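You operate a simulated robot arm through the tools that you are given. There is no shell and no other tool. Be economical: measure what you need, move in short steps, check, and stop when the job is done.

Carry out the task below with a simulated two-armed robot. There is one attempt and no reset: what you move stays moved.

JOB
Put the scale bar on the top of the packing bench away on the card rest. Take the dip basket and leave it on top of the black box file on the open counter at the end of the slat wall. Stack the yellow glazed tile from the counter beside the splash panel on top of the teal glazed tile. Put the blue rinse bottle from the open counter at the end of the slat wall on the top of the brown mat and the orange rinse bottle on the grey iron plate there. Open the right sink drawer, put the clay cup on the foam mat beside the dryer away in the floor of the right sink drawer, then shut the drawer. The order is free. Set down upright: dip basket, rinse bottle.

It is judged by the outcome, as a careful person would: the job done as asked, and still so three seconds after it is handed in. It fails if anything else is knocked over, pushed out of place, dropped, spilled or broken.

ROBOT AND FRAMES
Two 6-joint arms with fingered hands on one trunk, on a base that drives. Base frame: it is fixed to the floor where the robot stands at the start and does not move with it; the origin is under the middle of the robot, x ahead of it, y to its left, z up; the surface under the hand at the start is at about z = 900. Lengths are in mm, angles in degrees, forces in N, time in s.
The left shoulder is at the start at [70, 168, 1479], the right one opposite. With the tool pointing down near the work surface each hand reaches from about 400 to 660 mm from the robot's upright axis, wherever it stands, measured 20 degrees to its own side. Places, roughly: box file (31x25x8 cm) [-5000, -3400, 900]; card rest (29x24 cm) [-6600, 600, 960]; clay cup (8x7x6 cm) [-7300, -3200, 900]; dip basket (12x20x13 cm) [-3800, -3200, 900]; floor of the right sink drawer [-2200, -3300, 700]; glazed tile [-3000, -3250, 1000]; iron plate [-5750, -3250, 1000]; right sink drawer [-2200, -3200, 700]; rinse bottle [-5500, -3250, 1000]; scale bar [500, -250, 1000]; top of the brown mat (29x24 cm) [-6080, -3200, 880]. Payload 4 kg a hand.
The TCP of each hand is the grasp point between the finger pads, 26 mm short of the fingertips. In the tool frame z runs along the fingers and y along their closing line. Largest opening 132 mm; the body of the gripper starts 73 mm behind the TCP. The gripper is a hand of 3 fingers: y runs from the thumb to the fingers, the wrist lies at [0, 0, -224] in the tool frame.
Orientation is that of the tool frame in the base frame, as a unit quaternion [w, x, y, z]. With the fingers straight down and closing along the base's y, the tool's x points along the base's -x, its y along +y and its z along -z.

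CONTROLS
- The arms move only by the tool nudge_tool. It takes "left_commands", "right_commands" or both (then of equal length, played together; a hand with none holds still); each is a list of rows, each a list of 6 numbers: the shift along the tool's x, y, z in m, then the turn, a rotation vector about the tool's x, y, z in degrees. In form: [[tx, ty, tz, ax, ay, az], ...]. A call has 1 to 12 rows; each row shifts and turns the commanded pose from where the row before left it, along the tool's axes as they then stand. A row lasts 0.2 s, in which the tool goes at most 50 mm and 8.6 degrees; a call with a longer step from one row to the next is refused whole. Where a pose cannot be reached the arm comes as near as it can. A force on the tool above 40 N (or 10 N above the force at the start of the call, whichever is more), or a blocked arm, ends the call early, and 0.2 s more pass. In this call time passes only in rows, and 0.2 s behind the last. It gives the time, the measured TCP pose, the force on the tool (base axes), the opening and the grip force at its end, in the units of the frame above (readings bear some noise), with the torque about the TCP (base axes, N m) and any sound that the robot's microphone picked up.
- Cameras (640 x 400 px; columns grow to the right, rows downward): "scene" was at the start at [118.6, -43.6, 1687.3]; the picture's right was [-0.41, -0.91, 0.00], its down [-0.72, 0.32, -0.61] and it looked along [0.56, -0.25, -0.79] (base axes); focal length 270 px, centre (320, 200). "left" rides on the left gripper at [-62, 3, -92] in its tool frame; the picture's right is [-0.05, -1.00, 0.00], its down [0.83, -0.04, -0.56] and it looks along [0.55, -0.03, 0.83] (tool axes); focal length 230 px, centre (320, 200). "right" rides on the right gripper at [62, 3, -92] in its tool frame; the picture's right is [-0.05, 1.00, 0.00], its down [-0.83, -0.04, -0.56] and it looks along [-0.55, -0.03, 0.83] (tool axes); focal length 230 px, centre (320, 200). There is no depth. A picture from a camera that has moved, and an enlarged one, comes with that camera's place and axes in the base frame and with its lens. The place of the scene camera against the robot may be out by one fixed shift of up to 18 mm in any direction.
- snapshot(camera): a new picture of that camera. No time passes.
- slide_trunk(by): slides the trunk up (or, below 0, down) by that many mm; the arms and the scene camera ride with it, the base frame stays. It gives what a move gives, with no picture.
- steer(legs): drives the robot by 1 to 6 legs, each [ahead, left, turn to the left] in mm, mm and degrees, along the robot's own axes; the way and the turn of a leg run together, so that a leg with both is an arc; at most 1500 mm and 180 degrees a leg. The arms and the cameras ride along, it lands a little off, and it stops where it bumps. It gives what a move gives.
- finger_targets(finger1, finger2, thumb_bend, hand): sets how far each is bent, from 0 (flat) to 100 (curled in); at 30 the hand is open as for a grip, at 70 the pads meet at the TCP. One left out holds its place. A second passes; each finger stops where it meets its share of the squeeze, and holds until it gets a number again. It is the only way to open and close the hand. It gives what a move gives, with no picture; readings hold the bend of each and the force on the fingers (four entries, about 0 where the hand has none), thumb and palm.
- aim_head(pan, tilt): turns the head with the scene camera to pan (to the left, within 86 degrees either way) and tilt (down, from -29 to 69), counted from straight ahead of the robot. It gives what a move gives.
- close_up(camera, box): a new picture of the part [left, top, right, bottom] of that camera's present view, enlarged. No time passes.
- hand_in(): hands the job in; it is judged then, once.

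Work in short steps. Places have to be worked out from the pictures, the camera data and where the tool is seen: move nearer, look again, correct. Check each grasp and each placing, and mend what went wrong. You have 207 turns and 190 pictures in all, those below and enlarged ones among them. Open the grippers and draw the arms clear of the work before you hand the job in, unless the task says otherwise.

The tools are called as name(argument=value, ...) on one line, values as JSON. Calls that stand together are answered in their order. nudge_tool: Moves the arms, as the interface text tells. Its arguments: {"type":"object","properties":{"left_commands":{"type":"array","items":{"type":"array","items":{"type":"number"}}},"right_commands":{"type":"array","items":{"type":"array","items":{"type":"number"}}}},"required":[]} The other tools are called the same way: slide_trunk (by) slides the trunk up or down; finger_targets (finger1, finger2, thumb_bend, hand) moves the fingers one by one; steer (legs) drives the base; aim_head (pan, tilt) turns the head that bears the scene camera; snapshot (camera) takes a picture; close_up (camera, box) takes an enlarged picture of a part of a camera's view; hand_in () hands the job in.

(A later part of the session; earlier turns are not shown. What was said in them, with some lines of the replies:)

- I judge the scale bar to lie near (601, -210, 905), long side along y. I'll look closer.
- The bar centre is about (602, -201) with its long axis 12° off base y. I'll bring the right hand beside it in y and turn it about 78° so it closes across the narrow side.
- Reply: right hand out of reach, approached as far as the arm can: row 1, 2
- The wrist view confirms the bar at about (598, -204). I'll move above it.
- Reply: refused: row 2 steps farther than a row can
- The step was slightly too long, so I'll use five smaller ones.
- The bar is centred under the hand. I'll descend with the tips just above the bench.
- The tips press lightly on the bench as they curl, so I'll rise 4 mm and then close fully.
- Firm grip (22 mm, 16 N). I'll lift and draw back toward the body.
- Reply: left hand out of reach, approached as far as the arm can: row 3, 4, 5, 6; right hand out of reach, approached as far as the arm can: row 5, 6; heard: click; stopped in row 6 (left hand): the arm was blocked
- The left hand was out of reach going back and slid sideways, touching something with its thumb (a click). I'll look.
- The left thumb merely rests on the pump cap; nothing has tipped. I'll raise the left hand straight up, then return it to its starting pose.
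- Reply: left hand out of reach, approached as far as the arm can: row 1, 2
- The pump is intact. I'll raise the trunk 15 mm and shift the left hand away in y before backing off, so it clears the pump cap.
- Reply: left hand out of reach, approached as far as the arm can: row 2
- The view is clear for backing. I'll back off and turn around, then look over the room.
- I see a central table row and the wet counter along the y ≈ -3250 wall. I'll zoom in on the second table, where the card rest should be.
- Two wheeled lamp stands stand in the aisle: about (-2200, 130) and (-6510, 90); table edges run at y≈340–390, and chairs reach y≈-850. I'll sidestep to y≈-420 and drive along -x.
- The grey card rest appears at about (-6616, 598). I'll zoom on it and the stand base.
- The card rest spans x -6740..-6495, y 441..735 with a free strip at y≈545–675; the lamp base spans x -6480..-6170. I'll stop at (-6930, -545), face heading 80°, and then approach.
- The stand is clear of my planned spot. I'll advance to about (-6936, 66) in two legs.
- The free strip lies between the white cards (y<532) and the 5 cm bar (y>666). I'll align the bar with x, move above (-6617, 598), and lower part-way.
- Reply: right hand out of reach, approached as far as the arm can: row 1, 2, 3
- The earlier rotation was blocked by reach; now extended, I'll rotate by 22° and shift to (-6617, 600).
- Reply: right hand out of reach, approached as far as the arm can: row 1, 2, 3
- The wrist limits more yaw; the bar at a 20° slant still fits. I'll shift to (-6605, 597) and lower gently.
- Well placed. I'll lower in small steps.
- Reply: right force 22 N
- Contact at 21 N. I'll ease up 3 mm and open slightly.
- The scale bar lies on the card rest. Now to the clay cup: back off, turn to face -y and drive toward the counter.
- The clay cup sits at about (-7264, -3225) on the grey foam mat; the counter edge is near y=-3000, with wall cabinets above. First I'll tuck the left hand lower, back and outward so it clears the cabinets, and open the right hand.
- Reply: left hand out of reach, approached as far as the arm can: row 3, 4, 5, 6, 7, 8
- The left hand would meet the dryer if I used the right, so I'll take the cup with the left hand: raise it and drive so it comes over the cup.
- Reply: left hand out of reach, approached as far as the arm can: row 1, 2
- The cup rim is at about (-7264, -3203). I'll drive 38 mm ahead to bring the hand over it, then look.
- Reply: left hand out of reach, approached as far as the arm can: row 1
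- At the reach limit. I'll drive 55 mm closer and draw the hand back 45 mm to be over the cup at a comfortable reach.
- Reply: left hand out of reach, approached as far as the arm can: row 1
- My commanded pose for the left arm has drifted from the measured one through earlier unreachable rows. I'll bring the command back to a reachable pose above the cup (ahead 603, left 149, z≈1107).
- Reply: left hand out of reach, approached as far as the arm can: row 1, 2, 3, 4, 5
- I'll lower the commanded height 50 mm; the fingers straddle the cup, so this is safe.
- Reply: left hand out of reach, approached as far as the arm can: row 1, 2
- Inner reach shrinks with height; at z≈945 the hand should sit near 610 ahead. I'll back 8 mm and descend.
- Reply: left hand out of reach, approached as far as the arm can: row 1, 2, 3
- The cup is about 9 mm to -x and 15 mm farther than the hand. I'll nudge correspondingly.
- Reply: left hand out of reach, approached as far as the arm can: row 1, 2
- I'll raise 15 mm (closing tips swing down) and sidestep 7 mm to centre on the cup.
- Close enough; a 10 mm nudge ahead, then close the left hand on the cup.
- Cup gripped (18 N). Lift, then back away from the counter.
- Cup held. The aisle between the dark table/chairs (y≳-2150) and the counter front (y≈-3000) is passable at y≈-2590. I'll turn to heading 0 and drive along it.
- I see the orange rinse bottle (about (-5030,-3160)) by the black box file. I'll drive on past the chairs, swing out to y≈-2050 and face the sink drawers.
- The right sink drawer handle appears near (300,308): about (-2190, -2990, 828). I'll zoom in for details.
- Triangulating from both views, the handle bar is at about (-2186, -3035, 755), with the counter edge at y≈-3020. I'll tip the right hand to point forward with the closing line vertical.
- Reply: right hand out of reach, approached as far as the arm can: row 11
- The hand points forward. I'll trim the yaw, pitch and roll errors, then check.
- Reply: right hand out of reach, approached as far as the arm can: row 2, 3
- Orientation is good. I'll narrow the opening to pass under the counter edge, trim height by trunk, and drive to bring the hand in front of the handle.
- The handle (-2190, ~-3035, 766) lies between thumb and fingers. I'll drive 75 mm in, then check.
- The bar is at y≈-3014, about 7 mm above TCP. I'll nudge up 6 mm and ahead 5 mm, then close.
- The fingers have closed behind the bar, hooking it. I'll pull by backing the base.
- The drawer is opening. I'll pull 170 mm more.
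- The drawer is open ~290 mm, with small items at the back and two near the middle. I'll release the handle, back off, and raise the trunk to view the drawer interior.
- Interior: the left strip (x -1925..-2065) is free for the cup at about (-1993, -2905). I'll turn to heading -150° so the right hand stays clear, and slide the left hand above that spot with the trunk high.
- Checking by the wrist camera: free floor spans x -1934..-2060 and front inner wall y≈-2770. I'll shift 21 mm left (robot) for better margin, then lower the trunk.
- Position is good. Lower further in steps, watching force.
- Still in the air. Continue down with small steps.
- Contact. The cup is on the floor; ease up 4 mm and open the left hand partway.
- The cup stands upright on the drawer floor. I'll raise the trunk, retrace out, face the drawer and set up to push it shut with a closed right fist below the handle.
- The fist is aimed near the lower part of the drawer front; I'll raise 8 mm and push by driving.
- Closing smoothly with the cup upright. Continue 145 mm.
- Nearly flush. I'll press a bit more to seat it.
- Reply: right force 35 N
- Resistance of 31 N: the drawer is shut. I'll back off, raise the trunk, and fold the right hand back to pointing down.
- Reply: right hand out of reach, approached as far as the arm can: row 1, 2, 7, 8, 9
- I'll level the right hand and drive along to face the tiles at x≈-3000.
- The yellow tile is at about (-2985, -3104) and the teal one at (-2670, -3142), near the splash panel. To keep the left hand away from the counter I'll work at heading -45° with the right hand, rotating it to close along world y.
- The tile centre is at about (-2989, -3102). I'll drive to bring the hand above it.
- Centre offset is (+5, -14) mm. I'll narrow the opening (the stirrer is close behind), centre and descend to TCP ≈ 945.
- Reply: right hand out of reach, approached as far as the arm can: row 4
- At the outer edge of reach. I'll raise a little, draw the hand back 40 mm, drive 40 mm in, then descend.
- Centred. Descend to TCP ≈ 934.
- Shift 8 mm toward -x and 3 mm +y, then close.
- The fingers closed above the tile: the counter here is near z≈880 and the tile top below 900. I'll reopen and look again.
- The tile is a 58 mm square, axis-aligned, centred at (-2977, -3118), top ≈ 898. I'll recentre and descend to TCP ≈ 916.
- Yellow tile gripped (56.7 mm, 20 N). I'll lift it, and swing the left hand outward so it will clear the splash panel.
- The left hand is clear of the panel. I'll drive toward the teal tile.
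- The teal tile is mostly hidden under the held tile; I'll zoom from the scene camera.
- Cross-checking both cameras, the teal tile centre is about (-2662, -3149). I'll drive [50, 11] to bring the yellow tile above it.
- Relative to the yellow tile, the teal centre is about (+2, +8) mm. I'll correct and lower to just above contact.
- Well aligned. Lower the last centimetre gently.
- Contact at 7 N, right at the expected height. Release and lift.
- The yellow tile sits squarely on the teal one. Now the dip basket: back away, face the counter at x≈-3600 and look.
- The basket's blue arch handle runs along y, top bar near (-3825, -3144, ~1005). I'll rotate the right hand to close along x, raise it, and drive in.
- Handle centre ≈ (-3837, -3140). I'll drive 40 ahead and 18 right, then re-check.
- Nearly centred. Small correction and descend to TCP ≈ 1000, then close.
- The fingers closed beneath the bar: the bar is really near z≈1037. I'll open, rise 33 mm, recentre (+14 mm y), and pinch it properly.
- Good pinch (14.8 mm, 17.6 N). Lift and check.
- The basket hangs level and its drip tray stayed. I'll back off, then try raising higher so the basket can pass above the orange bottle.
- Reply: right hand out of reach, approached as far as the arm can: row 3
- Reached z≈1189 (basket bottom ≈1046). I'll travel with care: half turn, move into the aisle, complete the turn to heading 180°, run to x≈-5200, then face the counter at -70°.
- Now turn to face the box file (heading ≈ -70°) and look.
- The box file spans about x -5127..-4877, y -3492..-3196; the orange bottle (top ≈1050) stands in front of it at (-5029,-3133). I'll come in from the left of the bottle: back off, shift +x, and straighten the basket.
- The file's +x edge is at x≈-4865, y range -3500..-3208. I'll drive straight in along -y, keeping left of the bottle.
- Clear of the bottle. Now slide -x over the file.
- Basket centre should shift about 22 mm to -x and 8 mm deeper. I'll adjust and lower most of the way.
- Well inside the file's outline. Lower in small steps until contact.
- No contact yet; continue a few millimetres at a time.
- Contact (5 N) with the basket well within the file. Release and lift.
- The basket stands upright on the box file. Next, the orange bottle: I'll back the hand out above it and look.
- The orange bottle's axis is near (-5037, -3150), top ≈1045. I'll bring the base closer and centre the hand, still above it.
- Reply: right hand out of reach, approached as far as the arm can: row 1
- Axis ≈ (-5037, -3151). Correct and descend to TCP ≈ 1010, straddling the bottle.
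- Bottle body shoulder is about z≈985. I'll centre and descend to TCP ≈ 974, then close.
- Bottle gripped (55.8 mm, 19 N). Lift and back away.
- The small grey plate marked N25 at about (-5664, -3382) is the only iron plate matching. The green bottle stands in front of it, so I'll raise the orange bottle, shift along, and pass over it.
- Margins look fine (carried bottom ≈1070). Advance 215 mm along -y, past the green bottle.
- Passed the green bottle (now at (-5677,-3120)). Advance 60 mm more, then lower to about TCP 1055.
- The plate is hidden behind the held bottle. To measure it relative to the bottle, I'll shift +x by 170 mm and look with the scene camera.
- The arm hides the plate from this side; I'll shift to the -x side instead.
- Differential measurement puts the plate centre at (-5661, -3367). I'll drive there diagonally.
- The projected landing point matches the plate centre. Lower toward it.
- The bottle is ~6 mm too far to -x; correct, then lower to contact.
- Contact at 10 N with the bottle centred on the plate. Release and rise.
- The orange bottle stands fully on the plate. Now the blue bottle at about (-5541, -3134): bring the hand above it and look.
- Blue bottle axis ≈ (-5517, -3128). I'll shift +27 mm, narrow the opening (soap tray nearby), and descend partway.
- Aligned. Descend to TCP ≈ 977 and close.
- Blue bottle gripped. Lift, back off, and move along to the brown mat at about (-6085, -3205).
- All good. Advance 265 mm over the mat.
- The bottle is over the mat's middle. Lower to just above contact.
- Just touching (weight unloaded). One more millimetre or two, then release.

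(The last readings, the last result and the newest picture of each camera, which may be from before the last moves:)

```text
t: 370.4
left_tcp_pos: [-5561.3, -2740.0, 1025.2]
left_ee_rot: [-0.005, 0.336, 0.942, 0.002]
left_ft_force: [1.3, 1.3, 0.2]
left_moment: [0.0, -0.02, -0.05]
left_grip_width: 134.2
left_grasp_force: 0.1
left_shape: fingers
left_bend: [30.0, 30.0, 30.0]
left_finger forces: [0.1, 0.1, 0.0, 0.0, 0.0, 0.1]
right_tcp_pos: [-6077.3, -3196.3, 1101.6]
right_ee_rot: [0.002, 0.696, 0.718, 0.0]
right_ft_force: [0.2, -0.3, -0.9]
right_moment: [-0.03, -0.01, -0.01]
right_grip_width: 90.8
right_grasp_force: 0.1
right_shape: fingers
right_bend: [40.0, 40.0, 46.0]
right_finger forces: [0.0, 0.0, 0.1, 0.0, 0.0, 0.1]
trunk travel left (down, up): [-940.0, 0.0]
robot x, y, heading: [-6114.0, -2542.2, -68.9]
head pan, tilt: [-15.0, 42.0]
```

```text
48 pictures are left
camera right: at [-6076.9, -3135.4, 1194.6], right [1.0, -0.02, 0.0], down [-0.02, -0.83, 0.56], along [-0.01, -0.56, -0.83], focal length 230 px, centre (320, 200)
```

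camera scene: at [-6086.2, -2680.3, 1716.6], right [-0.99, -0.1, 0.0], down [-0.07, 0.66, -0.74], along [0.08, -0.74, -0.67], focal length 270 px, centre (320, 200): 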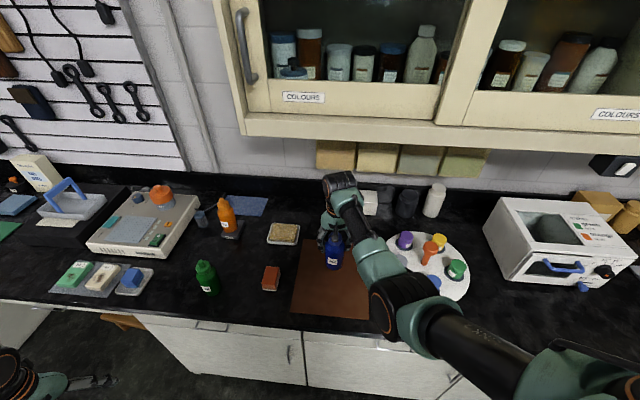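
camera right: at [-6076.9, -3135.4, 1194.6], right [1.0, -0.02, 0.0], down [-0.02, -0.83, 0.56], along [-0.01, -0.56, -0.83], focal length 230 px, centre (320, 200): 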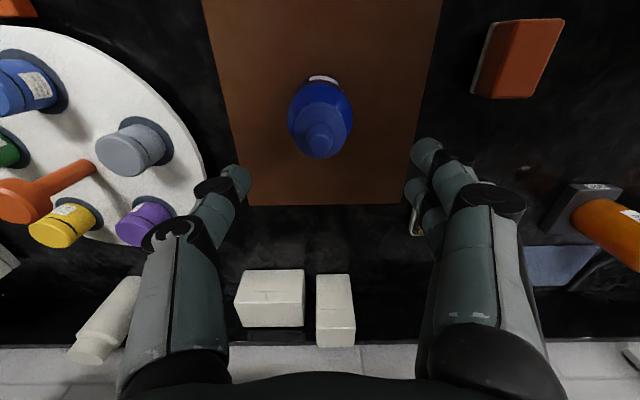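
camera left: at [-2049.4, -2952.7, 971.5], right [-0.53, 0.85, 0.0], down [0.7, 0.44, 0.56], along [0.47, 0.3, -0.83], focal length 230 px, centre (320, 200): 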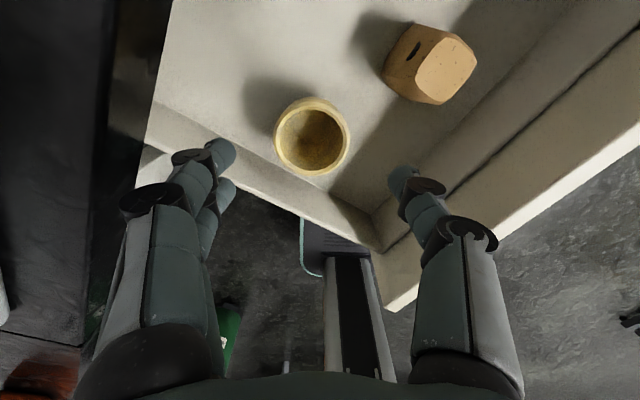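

The blue bottle stands on the mat. Retreat and make a last check of this counter.

nudge_tool(right_commands=[[0, 0, -0.03, 0, 0, 0], [0, 0, -0.02, 0, 0, 0]])

steer(legs=[[-370, 137, 0]])

finger_targets(hand="right", finger1=30, finger2=30, thumb_bend=30)

aim_head(pan=10, tilt=30)

snapshot(camera="scene")

```text
t: 371.1
left_tcp_pos: [-5560.6, -2739.1, 1025.7]
left_ee_rot: [-0.004, 0.336, 0.942, 0.002]
left_ft_force: [-0.9, -0.3, 0.1]
left_moment: [-0.01, 0.01, 0.01]
left_grip_width: 134.1
left_grasp_force: 0.0
left_shape: fingers
left_bend: [30.0, 30.0, 30.0]
left_finger forces: [0.1, 0.0, 0.1, 0.0, 0.0, 0.1]
right_tcp_pos: [-6078.9, -3196.9, 1153.7]
right_ee_rot: [0.002, 0.696, 0.718, -0.001]
right_ft_force: [0.8, -0.1, -0.8]
right_moment: [-0.04, 0.01, -0.01]
right_grip_width: 90.8
right_grasp_force: 0.1
right_shape: fingers
right_bend: [40.0, 40.0, 46.0]
right_finger forces: [0.1, 0.0, 0.0, 0.1, 0.1, 0.1]
trunk travel left (down, up): [-940.0, 0.0]
robot x, y, heading: [-6110.8, -2541.3, -68.9]
head pan, tilt: [-15.0, 42.0]
```

```text
t: 373.5
left_tcp_pos: [-5566.1, -2347.3, 1024.8]
left_ee_rot: [-0.005, 0.337, 0.942, 0.004]
left_ft_force: [-0.2, -0.2, 0.8]
left_moment: [0.05, 0.05, -0.01]
left_grip_width: 134.5
left_grasp_force: 0.0
left_shape: fingers
left_bend: [30.0, 30.0, 30.0]
left_finger forces: [0.0, 0.0, 0.0, 0.0, 0.1, 0.1]
right_tcp_pos: [-6087.2, -2802.9, 1150.6]
right_ee_rot: [0.001, 0.698, 0.716, 0.001]
right_ft_force: [0.0, 0.0, 0.4]
right_moment: [0.03, 0.0, 0.0]
right_grip_width: 91.0
right_grasp_force: 0.0
right_shape: fingers
right_bend: [40.0, 40.0, 46.0]
right_finger forces: [0.0, 0.0, 0.0, 0.1, 0.0, 0.0]
trunk travel left (down, up): [-940.0, 0.0]
robot x, y, heading: [-6119.8, -2141.8, -69.5]
head pan, tilt: [-15.0, 42.0]
```

```text
t: 374.5
left_tcp_pos: [-5567.6, -2345.6, 1025.4]
left_ee_rot: [-0.005, 0.337, 0.941, 0.003]
left_ft_force: [-0.1, -0.4, 0.0]
left_moment: [0.02, -0.01, -0.02]
left_grip_width: 134.0
left_grasp_force: 0.1
left_shape: fingers
left_bend: [30.0, 30.0, 30.0]
left_finger forces: [0.0, 0.0, 0.0, 0.0, 0.0, 0.1]
right_tcp_pos: [-6086.7, -2801.5, 1152.5]
right_ee_rot: [0.001, 0.697, 0.717, 0.0]
right_ft_force: [-0.5, -0.1, 0.5]
right_moment: [-0.01, -0.01, 0.01]
right_grip_width: 133.8
right_grasp_force: 0.0
right_shape: fingers
right_bend: [30.0, 30.0, 30.0]
right_finger forces: [0.0, 0.1, 0.0, 0.1, 0.0, 0.0]
trunk travel left (down, up): [-940.0, 0.0]
robot x, y, heading: [-6116.1, -2142.3, -69.4]
head pan, tilt: [-15.0, 42.0]
```

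```text
t: 375.4
left_tcp_pos: [-5566.4, -2345.6, 1024.8]
left_ee_rot: [-0.004, 0.337, 0.941, 0.003]
left_ft_force: [0.1, -0.4, -0.7]
left_moment: [-0.04, 0.0, 0.01]
left_grip_width: 133.9
left_grasp_force: 0.0
left_shape: fingers
left_bend: [30.0, 30.0, 30.0]
left_finger forces: [0.0, 0.1, 0.0, 0.0, 0.1, 0.0]
right_tcp_pos: [-6086.8, -2801.5, 1152.1]
right_ee_rot: [0.001, 0.697, 0.717, -0.001]
right_ft_force: [0.4, -0.6, -0.3]
right_moment: [0.01, 0.0, 0.02]
right_grip_width: 133.7
right_grasp_force: 0.1
right_shape: fingers
right_bend: [30.0, 30.0, 30.0]
right_finger forces: [0.0, 0.1, 0.0, 0.0, 0.0, 0.1]
trunk travel left (down, up): [-940.0, 0.0]
robot x, y, heading: [-6118.3, -2145.7, -69.3]
head pan, tilt: [10.0, 30.0]
```

```text
47 pictures are left
camera scene: at [-6053.9, -2282.8, 1734.5], right [-0.86, -0.51, 0.0], down [-0.26, 0.43, -0.87], along [0.44, -0.74, -0.5], focal length 270 px, centre (320, 200)
```

scene: 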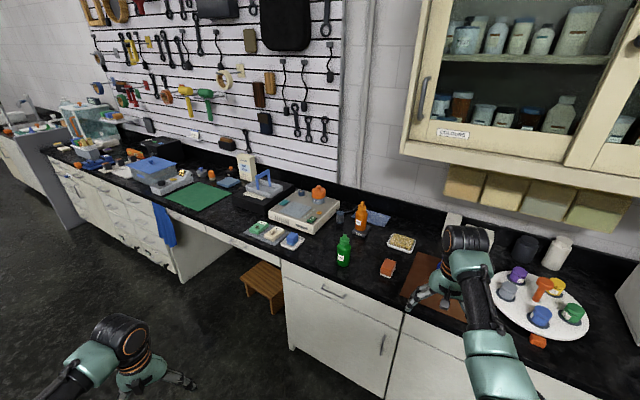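

Everything is in place: basket on the file, orange bottle on the plate, blue bottle on the mat, and both hands open and clear. Handing in.

hand_in()

```text
The job is handed in.
```

I finished all five tasks and handed the job in with both hands open and clear of the work.

- **Scale bar:** it lies on the card rest, between the white cards and the 5 cm bar already there.
- **Dip basket:** it stands upright on the black box file. Its white drip tray stayed where it was.
- **Tiles:** the yellow tile is stacked on the teal one, offset by about 5 mm.
- **Rinse bottles:** the blue one stands on the brown mat. The orange one stands on the small grey plate marked N25, which I took to be the iron plate because nothing else nearby fitted.
- **Clay cup:** it is upright on the floor of the right sink drawer, and the drawer is shut.

Early on, my left thumb touched the pump cap on the packing bench and I heard a click. The pictures showed nothing moved or tipped.
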